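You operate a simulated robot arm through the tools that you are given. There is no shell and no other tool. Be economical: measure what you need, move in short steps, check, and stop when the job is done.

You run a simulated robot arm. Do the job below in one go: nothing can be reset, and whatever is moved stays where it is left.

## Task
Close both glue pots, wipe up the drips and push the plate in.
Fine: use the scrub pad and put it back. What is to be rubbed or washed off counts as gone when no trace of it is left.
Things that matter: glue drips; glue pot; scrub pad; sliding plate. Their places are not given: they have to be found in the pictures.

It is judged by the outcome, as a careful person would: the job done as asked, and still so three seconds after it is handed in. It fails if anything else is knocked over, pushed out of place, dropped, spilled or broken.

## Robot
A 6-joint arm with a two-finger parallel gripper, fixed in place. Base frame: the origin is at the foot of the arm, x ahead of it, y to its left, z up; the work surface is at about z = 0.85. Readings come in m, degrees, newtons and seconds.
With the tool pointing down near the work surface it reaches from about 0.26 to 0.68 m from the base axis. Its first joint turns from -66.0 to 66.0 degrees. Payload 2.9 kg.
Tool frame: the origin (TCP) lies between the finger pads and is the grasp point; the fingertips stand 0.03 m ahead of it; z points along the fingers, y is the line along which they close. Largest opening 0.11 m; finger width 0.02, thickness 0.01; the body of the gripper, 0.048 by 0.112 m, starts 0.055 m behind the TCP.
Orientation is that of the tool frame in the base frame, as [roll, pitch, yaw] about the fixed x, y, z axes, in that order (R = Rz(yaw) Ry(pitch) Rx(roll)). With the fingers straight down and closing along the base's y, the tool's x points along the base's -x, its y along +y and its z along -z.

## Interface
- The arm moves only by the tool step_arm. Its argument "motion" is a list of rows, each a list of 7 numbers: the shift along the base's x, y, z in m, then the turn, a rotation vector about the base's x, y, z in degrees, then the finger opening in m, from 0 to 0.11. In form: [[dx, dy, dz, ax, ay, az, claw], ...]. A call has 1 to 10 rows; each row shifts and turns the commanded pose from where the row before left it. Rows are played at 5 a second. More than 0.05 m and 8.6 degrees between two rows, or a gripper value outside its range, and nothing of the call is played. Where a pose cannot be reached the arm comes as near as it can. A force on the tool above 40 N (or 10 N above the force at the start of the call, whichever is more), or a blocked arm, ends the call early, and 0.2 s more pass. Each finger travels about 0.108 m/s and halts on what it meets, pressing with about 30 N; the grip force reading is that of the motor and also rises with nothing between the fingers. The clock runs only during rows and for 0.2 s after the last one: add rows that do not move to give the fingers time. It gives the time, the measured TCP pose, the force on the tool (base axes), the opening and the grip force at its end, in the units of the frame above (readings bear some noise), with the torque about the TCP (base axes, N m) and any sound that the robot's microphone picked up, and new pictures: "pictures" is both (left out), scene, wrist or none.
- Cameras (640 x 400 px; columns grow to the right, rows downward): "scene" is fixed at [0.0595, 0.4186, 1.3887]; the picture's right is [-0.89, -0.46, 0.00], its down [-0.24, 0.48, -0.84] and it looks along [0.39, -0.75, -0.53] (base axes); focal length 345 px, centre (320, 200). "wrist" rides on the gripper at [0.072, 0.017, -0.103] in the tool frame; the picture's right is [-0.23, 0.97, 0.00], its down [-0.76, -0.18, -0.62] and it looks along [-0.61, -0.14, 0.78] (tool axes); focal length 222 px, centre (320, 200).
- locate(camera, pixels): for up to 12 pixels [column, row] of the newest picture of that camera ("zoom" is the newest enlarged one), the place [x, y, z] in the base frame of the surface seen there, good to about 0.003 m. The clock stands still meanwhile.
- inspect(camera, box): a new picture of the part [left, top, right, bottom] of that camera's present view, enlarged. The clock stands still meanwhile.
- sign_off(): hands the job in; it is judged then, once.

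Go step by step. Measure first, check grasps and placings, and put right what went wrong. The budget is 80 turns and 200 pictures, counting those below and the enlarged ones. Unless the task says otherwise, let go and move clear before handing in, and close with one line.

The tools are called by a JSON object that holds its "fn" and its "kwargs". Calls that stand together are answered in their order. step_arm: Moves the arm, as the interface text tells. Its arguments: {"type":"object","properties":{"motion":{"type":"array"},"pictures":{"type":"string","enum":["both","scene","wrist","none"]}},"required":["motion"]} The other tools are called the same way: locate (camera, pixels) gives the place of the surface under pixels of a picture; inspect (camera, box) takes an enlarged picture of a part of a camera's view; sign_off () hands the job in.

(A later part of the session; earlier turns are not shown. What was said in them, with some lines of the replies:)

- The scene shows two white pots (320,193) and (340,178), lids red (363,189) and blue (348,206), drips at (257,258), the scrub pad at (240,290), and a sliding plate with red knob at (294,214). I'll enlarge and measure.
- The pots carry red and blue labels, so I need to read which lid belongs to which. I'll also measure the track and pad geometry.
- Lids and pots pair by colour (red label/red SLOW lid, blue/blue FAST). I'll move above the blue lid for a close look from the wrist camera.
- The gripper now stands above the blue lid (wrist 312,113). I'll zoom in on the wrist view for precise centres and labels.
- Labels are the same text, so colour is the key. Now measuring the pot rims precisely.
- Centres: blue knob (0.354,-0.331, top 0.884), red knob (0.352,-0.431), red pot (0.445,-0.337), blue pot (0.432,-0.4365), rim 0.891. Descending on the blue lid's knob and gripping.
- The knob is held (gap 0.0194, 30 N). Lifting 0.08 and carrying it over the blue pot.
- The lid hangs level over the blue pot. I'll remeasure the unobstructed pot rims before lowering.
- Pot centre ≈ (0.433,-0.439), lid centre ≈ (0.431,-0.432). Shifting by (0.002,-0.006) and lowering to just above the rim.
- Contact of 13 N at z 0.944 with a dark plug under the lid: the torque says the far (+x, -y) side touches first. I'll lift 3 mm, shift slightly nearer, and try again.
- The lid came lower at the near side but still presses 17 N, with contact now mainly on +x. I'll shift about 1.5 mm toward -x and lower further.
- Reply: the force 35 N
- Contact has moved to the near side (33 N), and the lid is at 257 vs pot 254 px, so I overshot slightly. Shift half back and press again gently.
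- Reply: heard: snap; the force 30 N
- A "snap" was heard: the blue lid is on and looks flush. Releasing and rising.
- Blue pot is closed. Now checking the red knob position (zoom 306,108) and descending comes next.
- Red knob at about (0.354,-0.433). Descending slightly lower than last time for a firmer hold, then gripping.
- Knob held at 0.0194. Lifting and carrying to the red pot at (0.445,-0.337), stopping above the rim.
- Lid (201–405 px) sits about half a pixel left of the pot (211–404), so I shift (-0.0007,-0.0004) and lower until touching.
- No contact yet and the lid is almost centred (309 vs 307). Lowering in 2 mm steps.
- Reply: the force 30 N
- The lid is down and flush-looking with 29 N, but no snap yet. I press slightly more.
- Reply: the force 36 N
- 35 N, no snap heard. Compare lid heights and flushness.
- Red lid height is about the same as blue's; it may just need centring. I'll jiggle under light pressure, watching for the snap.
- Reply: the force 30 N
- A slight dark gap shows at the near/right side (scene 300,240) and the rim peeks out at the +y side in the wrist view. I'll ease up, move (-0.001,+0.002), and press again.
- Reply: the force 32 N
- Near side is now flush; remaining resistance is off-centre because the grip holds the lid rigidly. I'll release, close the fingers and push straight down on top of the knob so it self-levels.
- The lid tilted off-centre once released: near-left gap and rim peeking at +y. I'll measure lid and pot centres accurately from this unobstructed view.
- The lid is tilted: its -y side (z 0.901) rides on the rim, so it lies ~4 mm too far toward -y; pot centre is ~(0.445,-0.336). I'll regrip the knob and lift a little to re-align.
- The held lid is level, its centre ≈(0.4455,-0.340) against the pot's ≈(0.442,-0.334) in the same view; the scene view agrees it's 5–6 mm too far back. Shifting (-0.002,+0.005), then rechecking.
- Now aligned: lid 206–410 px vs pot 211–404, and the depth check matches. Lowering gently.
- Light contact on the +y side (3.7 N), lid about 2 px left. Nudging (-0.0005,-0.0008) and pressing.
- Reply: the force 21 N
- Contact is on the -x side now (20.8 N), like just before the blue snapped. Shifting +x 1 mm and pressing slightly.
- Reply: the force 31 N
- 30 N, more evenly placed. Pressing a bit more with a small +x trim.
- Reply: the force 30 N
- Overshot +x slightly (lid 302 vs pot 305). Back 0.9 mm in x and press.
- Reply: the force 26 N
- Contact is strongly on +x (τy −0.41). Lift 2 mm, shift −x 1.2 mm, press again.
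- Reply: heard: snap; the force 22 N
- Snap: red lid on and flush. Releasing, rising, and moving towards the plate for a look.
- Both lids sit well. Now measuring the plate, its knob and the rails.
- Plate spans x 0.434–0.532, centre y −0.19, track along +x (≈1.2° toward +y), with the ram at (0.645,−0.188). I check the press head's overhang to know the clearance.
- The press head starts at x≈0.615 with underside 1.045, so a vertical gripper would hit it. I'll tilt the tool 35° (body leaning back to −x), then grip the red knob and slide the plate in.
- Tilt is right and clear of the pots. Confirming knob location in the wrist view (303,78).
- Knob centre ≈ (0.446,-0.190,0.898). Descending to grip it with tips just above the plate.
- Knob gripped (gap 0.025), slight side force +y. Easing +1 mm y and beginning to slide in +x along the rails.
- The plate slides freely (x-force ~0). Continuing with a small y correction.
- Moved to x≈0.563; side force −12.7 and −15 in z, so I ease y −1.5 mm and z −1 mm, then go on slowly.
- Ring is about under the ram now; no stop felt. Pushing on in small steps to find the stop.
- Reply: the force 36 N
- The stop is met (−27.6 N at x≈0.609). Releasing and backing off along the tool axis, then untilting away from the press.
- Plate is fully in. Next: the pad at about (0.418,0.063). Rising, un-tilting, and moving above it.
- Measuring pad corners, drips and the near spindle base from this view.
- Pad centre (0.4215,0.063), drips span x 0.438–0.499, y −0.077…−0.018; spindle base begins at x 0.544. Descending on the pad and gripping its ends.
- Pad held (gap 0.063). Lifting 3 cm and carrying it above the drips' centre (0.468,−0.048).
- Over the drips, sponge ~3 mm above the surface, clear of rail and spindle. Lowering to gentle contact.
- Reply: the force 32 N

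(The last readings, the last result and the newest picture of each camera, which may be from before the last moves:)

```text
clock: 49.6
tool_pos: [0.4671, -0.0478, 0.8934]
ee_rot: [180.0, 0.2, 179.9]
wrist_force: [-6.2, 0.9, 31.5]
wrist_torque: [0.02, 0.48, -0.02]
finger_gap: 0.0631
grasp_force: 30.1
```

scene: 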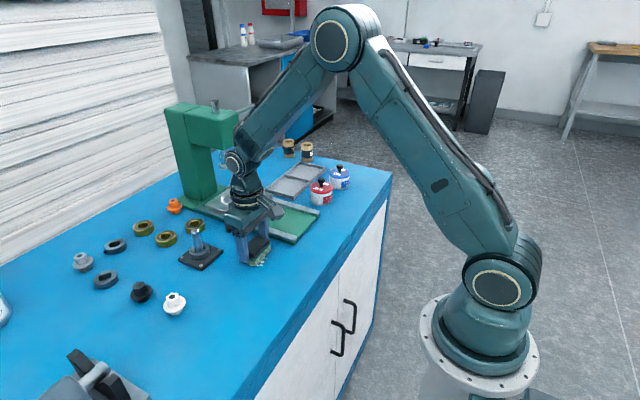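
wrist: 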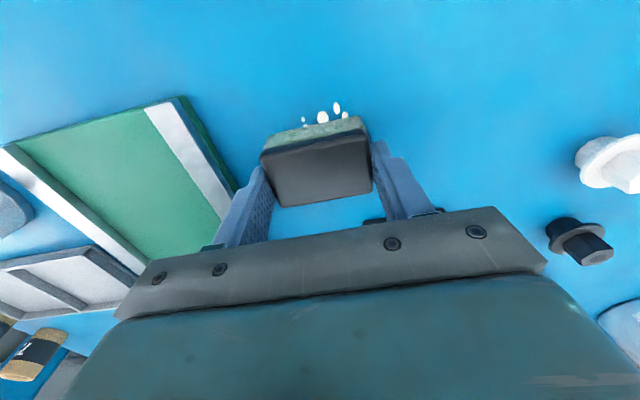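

Contact is firm (31 N); easing up 1.5 mm and rubbing in x at three y positions.

{"fn": "step_arm", "kwargs": {"motion": [[0, 0, 0.0015, 0, 0, 0, 0.03], [-0.02, 0, 0, 0, 0, 0, 0.03], [-0.012, 0, 0, 0, 0, 0, 0.03], [0.02, 0, 0, 0, 0, 0, 0.03], [0.02, 0, 0, 0, 0, 0, 0.03], [0.018, 0, 0, 0, 0, 0, 0.03], [-0.02, -0.012, 0, 0, 0, 0, 0.03], [-0.02, 0, 0, 0, 0, 0, 0.03], [-0.018, 0, 0, 0, 0, 0, 0.03], [0, 0, 0, 0, 0, 0, 0.03]]}}

```text
clock: 50.5
tool_pos: [0.4411, -0.0499, 0.8921]
ee_rot: [-179.9, 0.1, 179.9]
wrist_force: [-0.7, -0.5, 3.1]
wrist_torque: [0.0, -0.06, -0.03]
finger_gap: 0.0631
grasp_force: 29.3
stopped in row 4: the force on the tool passed its limit at 43 N (the readings are from after the stop); the commanded pose is now the measured one
```

scene: 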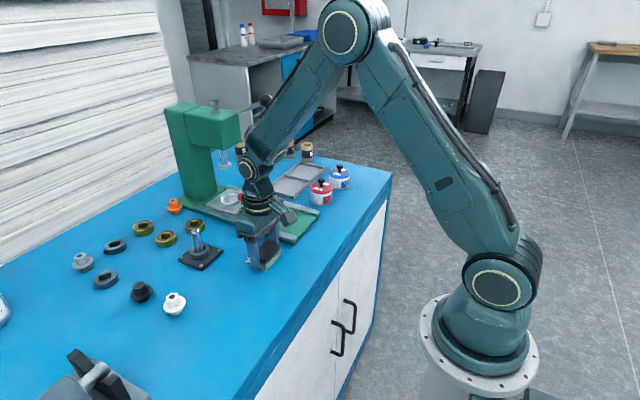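
wrist: 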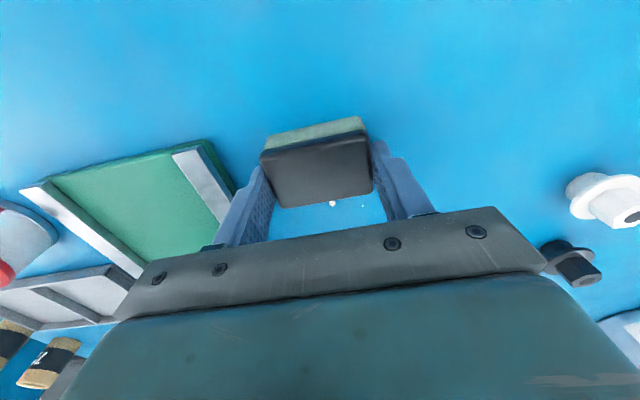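

Much is already wiped; the stop came on a quick reversal. Commanded pose now has 3 N: continuing with smaller strokes.

{"fn": "step_arm", "kwargs": {"motion": [[0.008, 0, -0.0004, 0, 0, 0, 0.03], [0.01, 0, 0, 0, 0, 0, 0.03], [0.01, 0, 0, 0, 0, 0, 0.03], [0.01, 0, 0, 0, 0, 0, 0.03], [0.01, 0, 0, 0, 0, 0, 0.03], [0, -0.008, 0, 0, 0, 0, 0.03], [-0.01, 0, 0, 0, 0, 0, 0.03], [-0.01, 0, 0, 0, 0, 0, 0.03], [-0.01, 0, 0, 0, 0, 0, 0.03], [-0.01, 0, 0, 0, 0, 0, 0.03]]}}

```text
clock: 52.7
tool_pos: [0.4503, -0.0589, 0.8919]
ee_rot: [-180.0, 0.4, -179.9]
wrist_force: [10.0, 0.2, 19.2]
wrist_torque: [0.1, -0.31, -0.02]
finger_gap: 0.0632
grasp_force: 30.4
```

scene: 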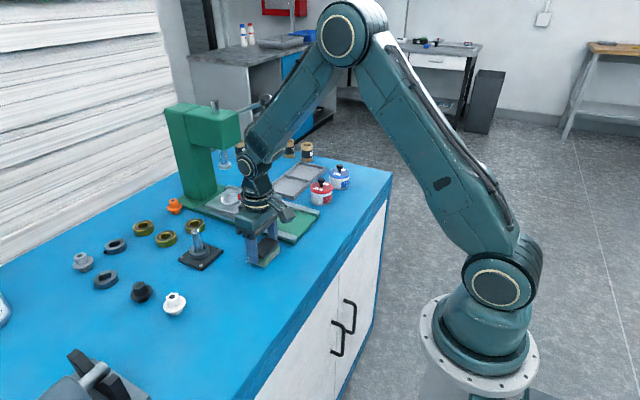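
wrist: 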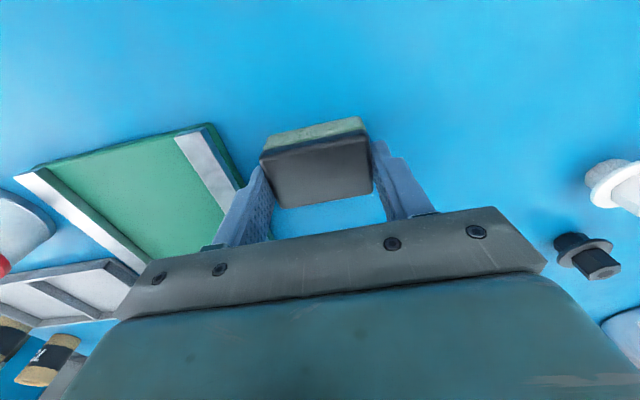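

No trace visible behind the pad. Doing the remaining strokes: −x end, then along the +y side where the small far drop (0.497,−0.023) was.

{"fn": "step_arm", "kwargs": {"motion": [[-0.01, 0, 0, 0, 0, 0, 0.03], [0, 0.01, 0, 0, 0, 0, 0.03], [0, 0.01, 0, 0, 0, 0, 0.03], [0.01, 0.004, 0, 0, 0, 0, 0.03], [0.01, 0, 0, 0, 0, 0, 0.03], [0.01, 0, 0, 0, 0, 0, 0.03], [0.01, 0, 0, 0, 0, 0, 0.03], [0.01, 0, 0, 0, 0, 0, 0.03], [0.008, 0, 0, 0, 0, 0, 0.03], [0, 0, 0, 0, 0, 0, 0.03]]}}

```text
clock: 54.9
tool_pos: [0.4987, -0.0327, 0.8922]
ee_rot: [180.0, 0.0, -180.0]
wrist_force: [-8.6, 0.4, 17.2]
wrist_torque: [0.15, 0.18, 0.02]
finger_gap: 0.0631
grasp_force: 29.9
```

scene: 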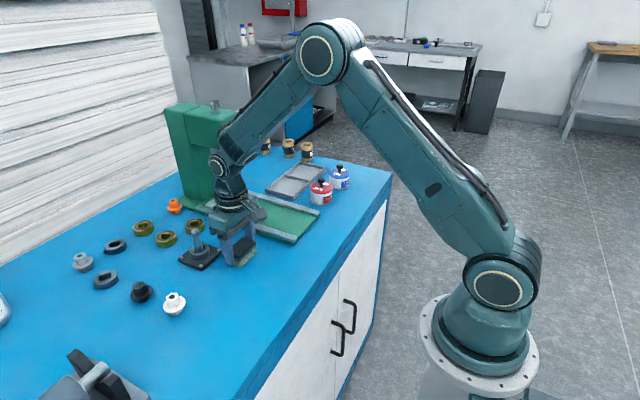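
wrist: 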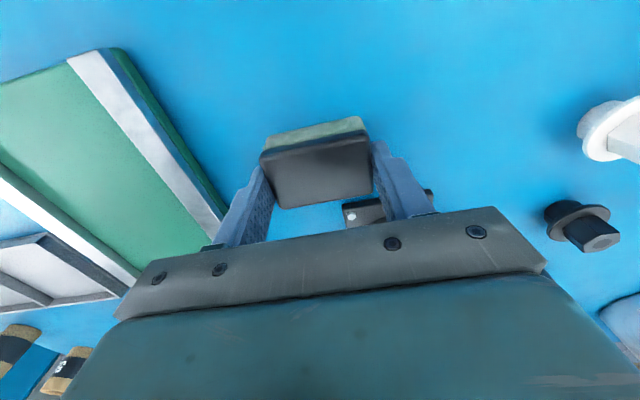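

Lifting and carrying the pad back over its home so I can check the surface.

{"fn": "step_arm", "kwargs": {"motion": [[-0.015, 0, 0, 0, 0, 0, 0.03], [0, 0, 0.03, 0, 0, 0, 0.03], [-0.02, 0.03, 0, 0, 0, 0, 0.03], [-0.02, 0.034, 0, 0, 0, 0, 0.03], [-0.02, 0.034, 0, 0, 0, 0, 0.03], [0, 0, 0, 0, 0, 0, 0.03]]}}

{"fn": "inspect", "kwargs": {"camera": "scene", "box": [225, 230, 295, 280]}}

{"fn": "inspect", "kwargs": {"camera": "wrist", "box": [140, 120, 420, 240]}}

```text
clock: 56.3
tool_pos: [0.424, 0.0638, 0.9191]
ee_rot: [-179.9, 0.1, 180.0]
wrist_force: [-0.5, 0.1, -0.9]
wrist_torque: [0.0, 0.01, -0.03]
finger_gap: 0.0629
grasp_force: 29.9
```

scene: 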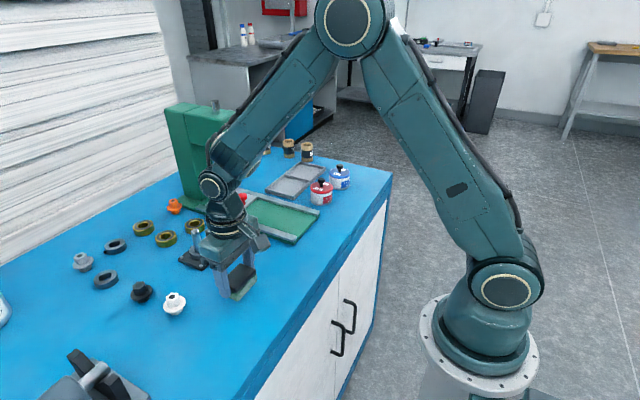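
wrist: 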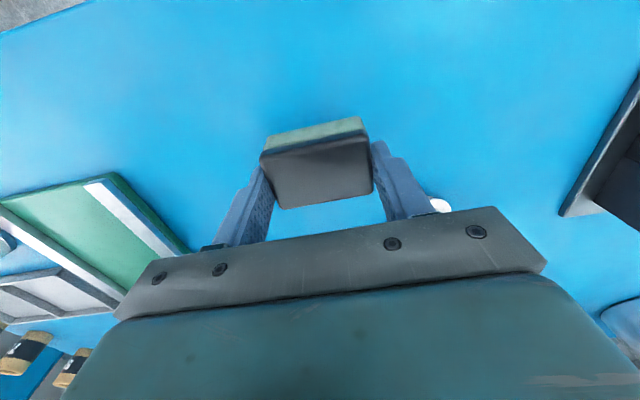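

```text
8.00 times, centred on (260, 255) of scene
```

zoom: 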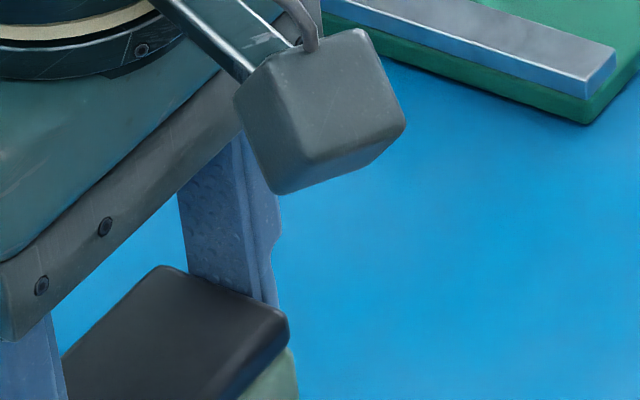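

```text
2.29 times, centred on (280, 180) of wrist
```

zoom: 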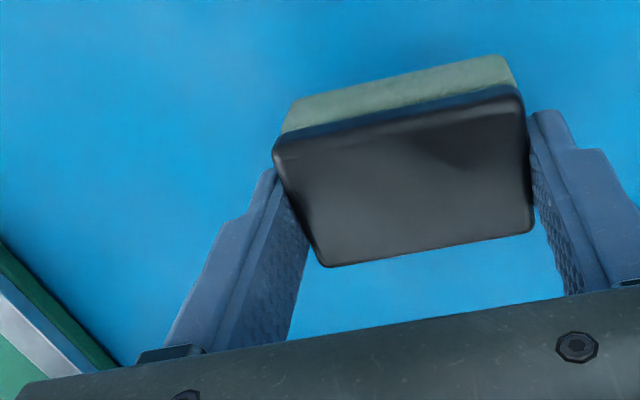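

The drip area is partly hidden by the gripper. Moving aside a little (+y, up) to view it all before putting the pad down.

{"fn": "step_arm", "kwargs": {"motion": [[0, 0.03, 0.035, 0, 0, 0, 0.03], [0, 0.04, 0.03, 0, 0, 0, 0.03], [0, 0, 0, 0, 0, 0, 0.03]]}}

{"fn": "inspect", "kwargs": {"camera": "scene", "box": [220, 230, 300, 280]}}

{"fn": "inspect", "kwargs": {"camera": "wrist", "box": [40, 100, 320, 260]}}

```text
clock: 57.1
tool_pos: [0.4204, 0.1308, 0.9854]
ee_rot: [179.9, 0.1, -179.9]
wrist_force: [-0.2, -0.3, -0.1]
wrist_torque: [0.01, 0.0, -0.01]
finger_gap: 0.0631
grasp_force: 30.2
```

scene: 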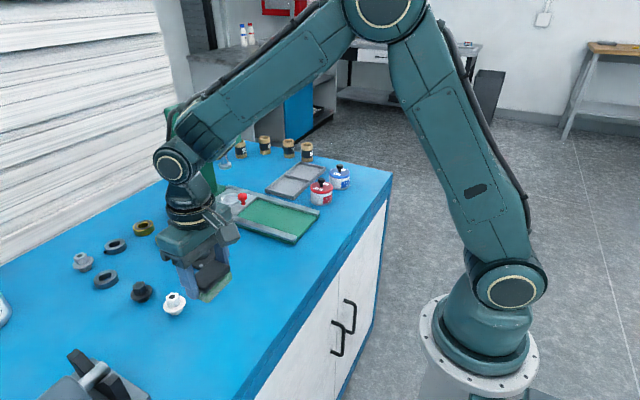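
wrist: 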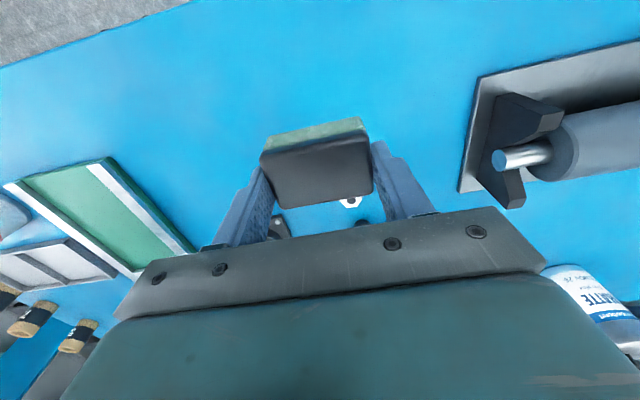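

```text
8.00 times, centred on (260, 255) of scene
```

zoom: 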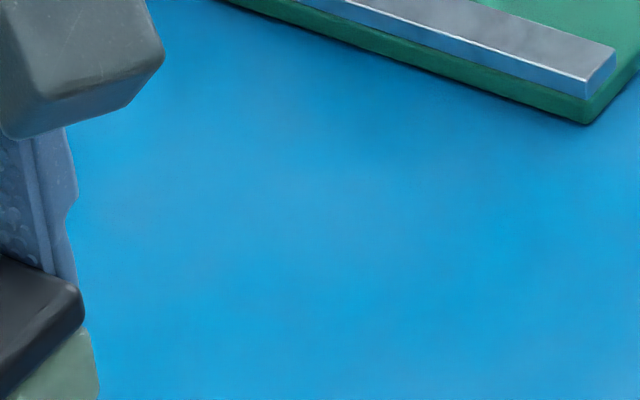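

```text
2.29 times, centred on (180, 180) of wrist
```

zoom: 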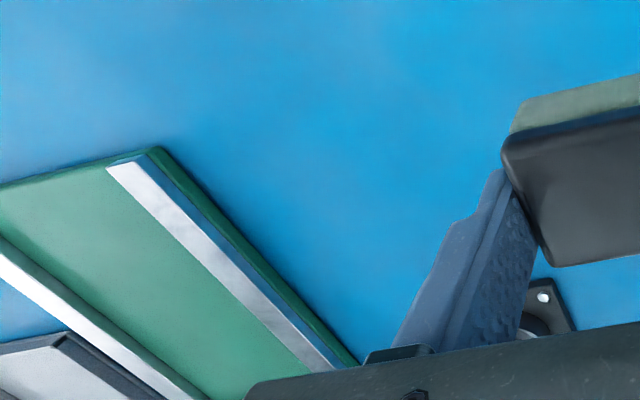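

Surface is spotless, including the far droplet's spot. Returning to the pad's original place and lowering it.

{"fn": "step_arm", "kwargs": {"motion": [[0, -0.035, -0.03, 0, 0, 0, 0.03], [0, -0.0345, -0.035, 0, 0, 0, 0.03], [0, 0, -0.018, 0, 0, 0, 0.03], [0, 0, -0.008, 0, 0, 0, 0.03], [0, 0, 0, 0, 0, 0, 0.03]], "pictures": "none"}}

```text
clock: 58.3
tool_pos: [0.4203, 0.0659, 0.8956]
ee_rot: [180.0, 0.1, 180.0]
wrist_force: [-0.1, -0.5, -0.3]
wrist_torque: [0.01, 0.05, -0.02]
finger_gap: 0.0629
grasp_force: 30.1
```

{"fn": "step_arm", "kwargs": {"motion": [[0.001, -0.0005, -0.0015, 0, 0, 0, 0.03], [0, 0, -0.001, 0, 0, 0, 0.03], [0, 0, 0, 0, 0, 0, 0.03]], "pictures": "none"}}

```text
clock: 59.1
tool_pos: [0.4232, 0.0648, 0.8937]
ee_rot: [-180.0, 0.1, -179.9]
wrist_force: [0.3, 0.3, -0.5]
wrist_torque: [0.03, 0.0, -0.01]
finger_gap: 0.0631
grasp_force: 29.6
```

Almost touching (no force yet). One more millimetre, then open and rise.

{"fn": "step_arm", "kwargs": {"motion": [[0, 0, -0.001, 0, 0, 0, 0.03], [0, 0, 0, 0, 0, 0, 0.07], [0, 0, 0, 0, 0, 0, 0.09], [0, 0, 0.04, 0, 0, 0, 0.09], [0, 0, 0.05, 0, 0, 0, 0.09], [-0.05, 0, 0.05, 0, 0, 0, 0.09], [-0.05, 0.03, 0.04, 0, 0, 0, 0.09], [0, 0.04, 0, 0, 0, 0, 0.09], [0, 0.04, 0, 0, 0, 0, 0.09], [0, 0, 0, 0, 0, 0, 0.09]]}}

{"fn": "inspect", "kwargs": {"camera": "scene", "box": [160, 150, 390, 320]}}

{"fn": "inspect", "kwargs": {"camera": "scene", "box": [300, 150, 390, 215]}}

{"fn": "locate", "kwargs": {"camera": "scene", "pixels": [[241, 274], [257, 282], [222, 294], [238, 302], [242, 197], [320, 186], [340, 171]]}}

```text
refused: row 6 steps farther than a row can; nothing moved
```

```text
2.35 times, centred on (275, 235) of scene
```

zoom: 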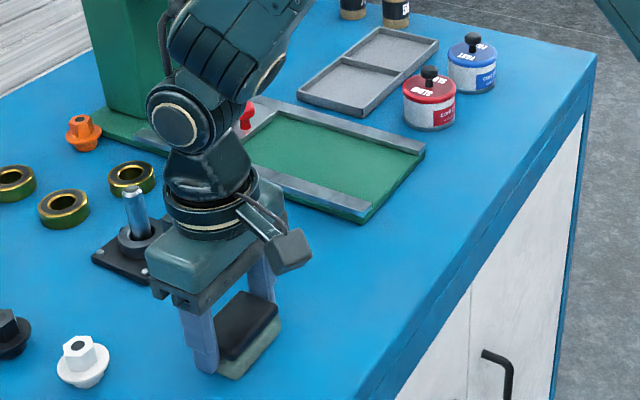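

```text
6.15 times, centred on (345, 182) of scene
```

zoom: 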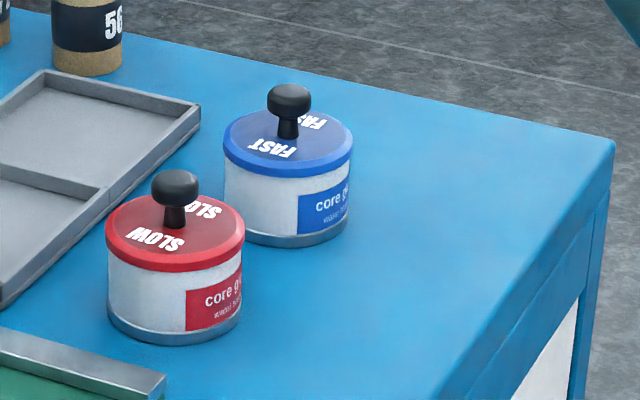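

```text
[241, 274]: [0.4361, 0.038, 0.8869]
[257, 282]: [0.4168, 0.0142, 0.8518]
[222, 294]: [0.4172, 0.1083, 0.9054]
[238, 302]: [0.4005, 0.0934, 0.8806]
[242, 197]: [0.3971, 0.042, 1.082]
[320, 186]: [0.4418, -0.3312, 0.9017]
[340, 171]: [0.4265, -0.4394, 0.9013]
```

The call was refused for step size; nothing moved. The pad corner reads ~4 mm toward +y of its start, so I shift y −3 mm, lower to touch, release and retreat with smaller steps.

{"fn": "step_arm", "kwargs": {"motion": [[0, -0.003, 0, 0, 0, 0, 0.03], [0, 0, -0.0015, 0, 0, 0, 0.03], [0, 0, 0, 0, 0, 0, 0.07], [0, 0, 0, 0, 0, 0, 0.09], [0, 0, 0.04, 0, 0, 0, 0.09], [0, 0, 0.045, 0, 0, 0, 0.09], [-0.03, 0, 0.03, 0, 0, 0, 0.09], [-0.03, 0.03, 0.02, 0, 0, 0, 0.09], [0, 0.04, 0, 0, 0, 0, 0.09], [0, 0.04, 0, 0, 0, 0, 0.09]]}}

{"fn": "inspect", "kwargs": {"camera": "scene", "box": [160, 150, 390, 320]}}

{"fn": "inspect", "kwargs": {"camera": "wrist", "box": [60, 20, 380, 240]}}

{"fn": "locate", "kwargs": {"camera": "scene", "pixels": [[241, 274], [257, 282], [222, 294], [238, 302]]}}

```text
clock: 61.3
tool_pos: [0.3618, 0.1687, 1.0275]
ee_rot: [-180.0, 0.2, 179.9]
wrist_force: [0.1, 0.1, 0.8]
wrist_torque: [0.01, 0.01, -0.01]
finger_gap: 0.0902
grasp_force: 0.0
```

scene: 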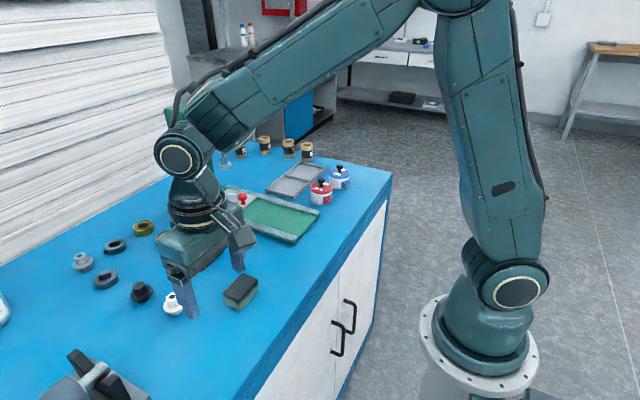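
wrist: 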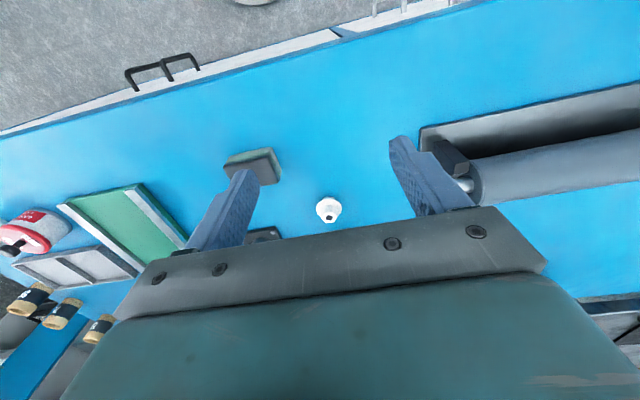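

```text
2.35 times, centred on (275, 235) of scene
```

zoom: 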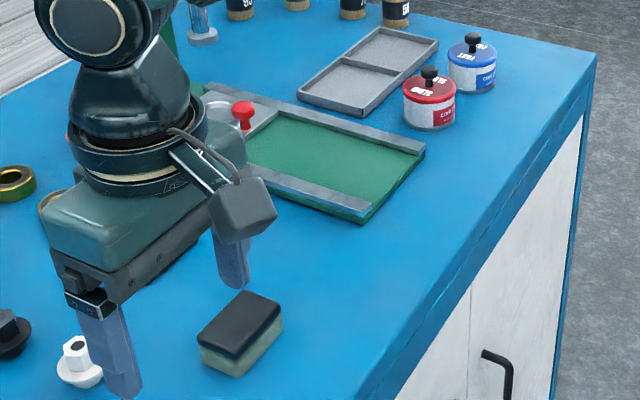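

```text
1.82 times, centred on (220, 130) of wrist
```

zoom: 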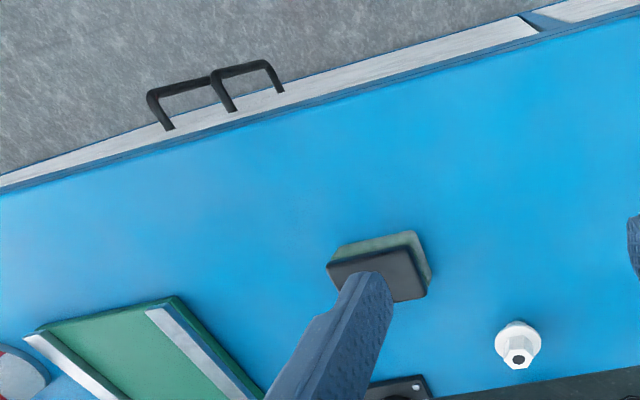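

```text
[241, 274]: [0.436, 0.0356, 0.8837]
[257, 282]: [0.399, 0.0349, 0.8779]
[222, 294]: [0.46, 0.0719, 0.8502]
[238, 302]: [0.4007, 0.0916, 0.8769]
```

The pad is back within about 2 mm of its start, the surface is clean, the plate is at its stop, both lids are snapped on, and the gripper is empty and clear. Handing in.

{"fn": "sign_off", "kwargs": {}}

```text
The job is handed in.
```

The job is handed in: both glue pots are closed (each lid snapped on), the drips are wiped up with no trace showing, the plate is pushed in to its stop, and the scrub pad is back within about 2 mm of its original place.
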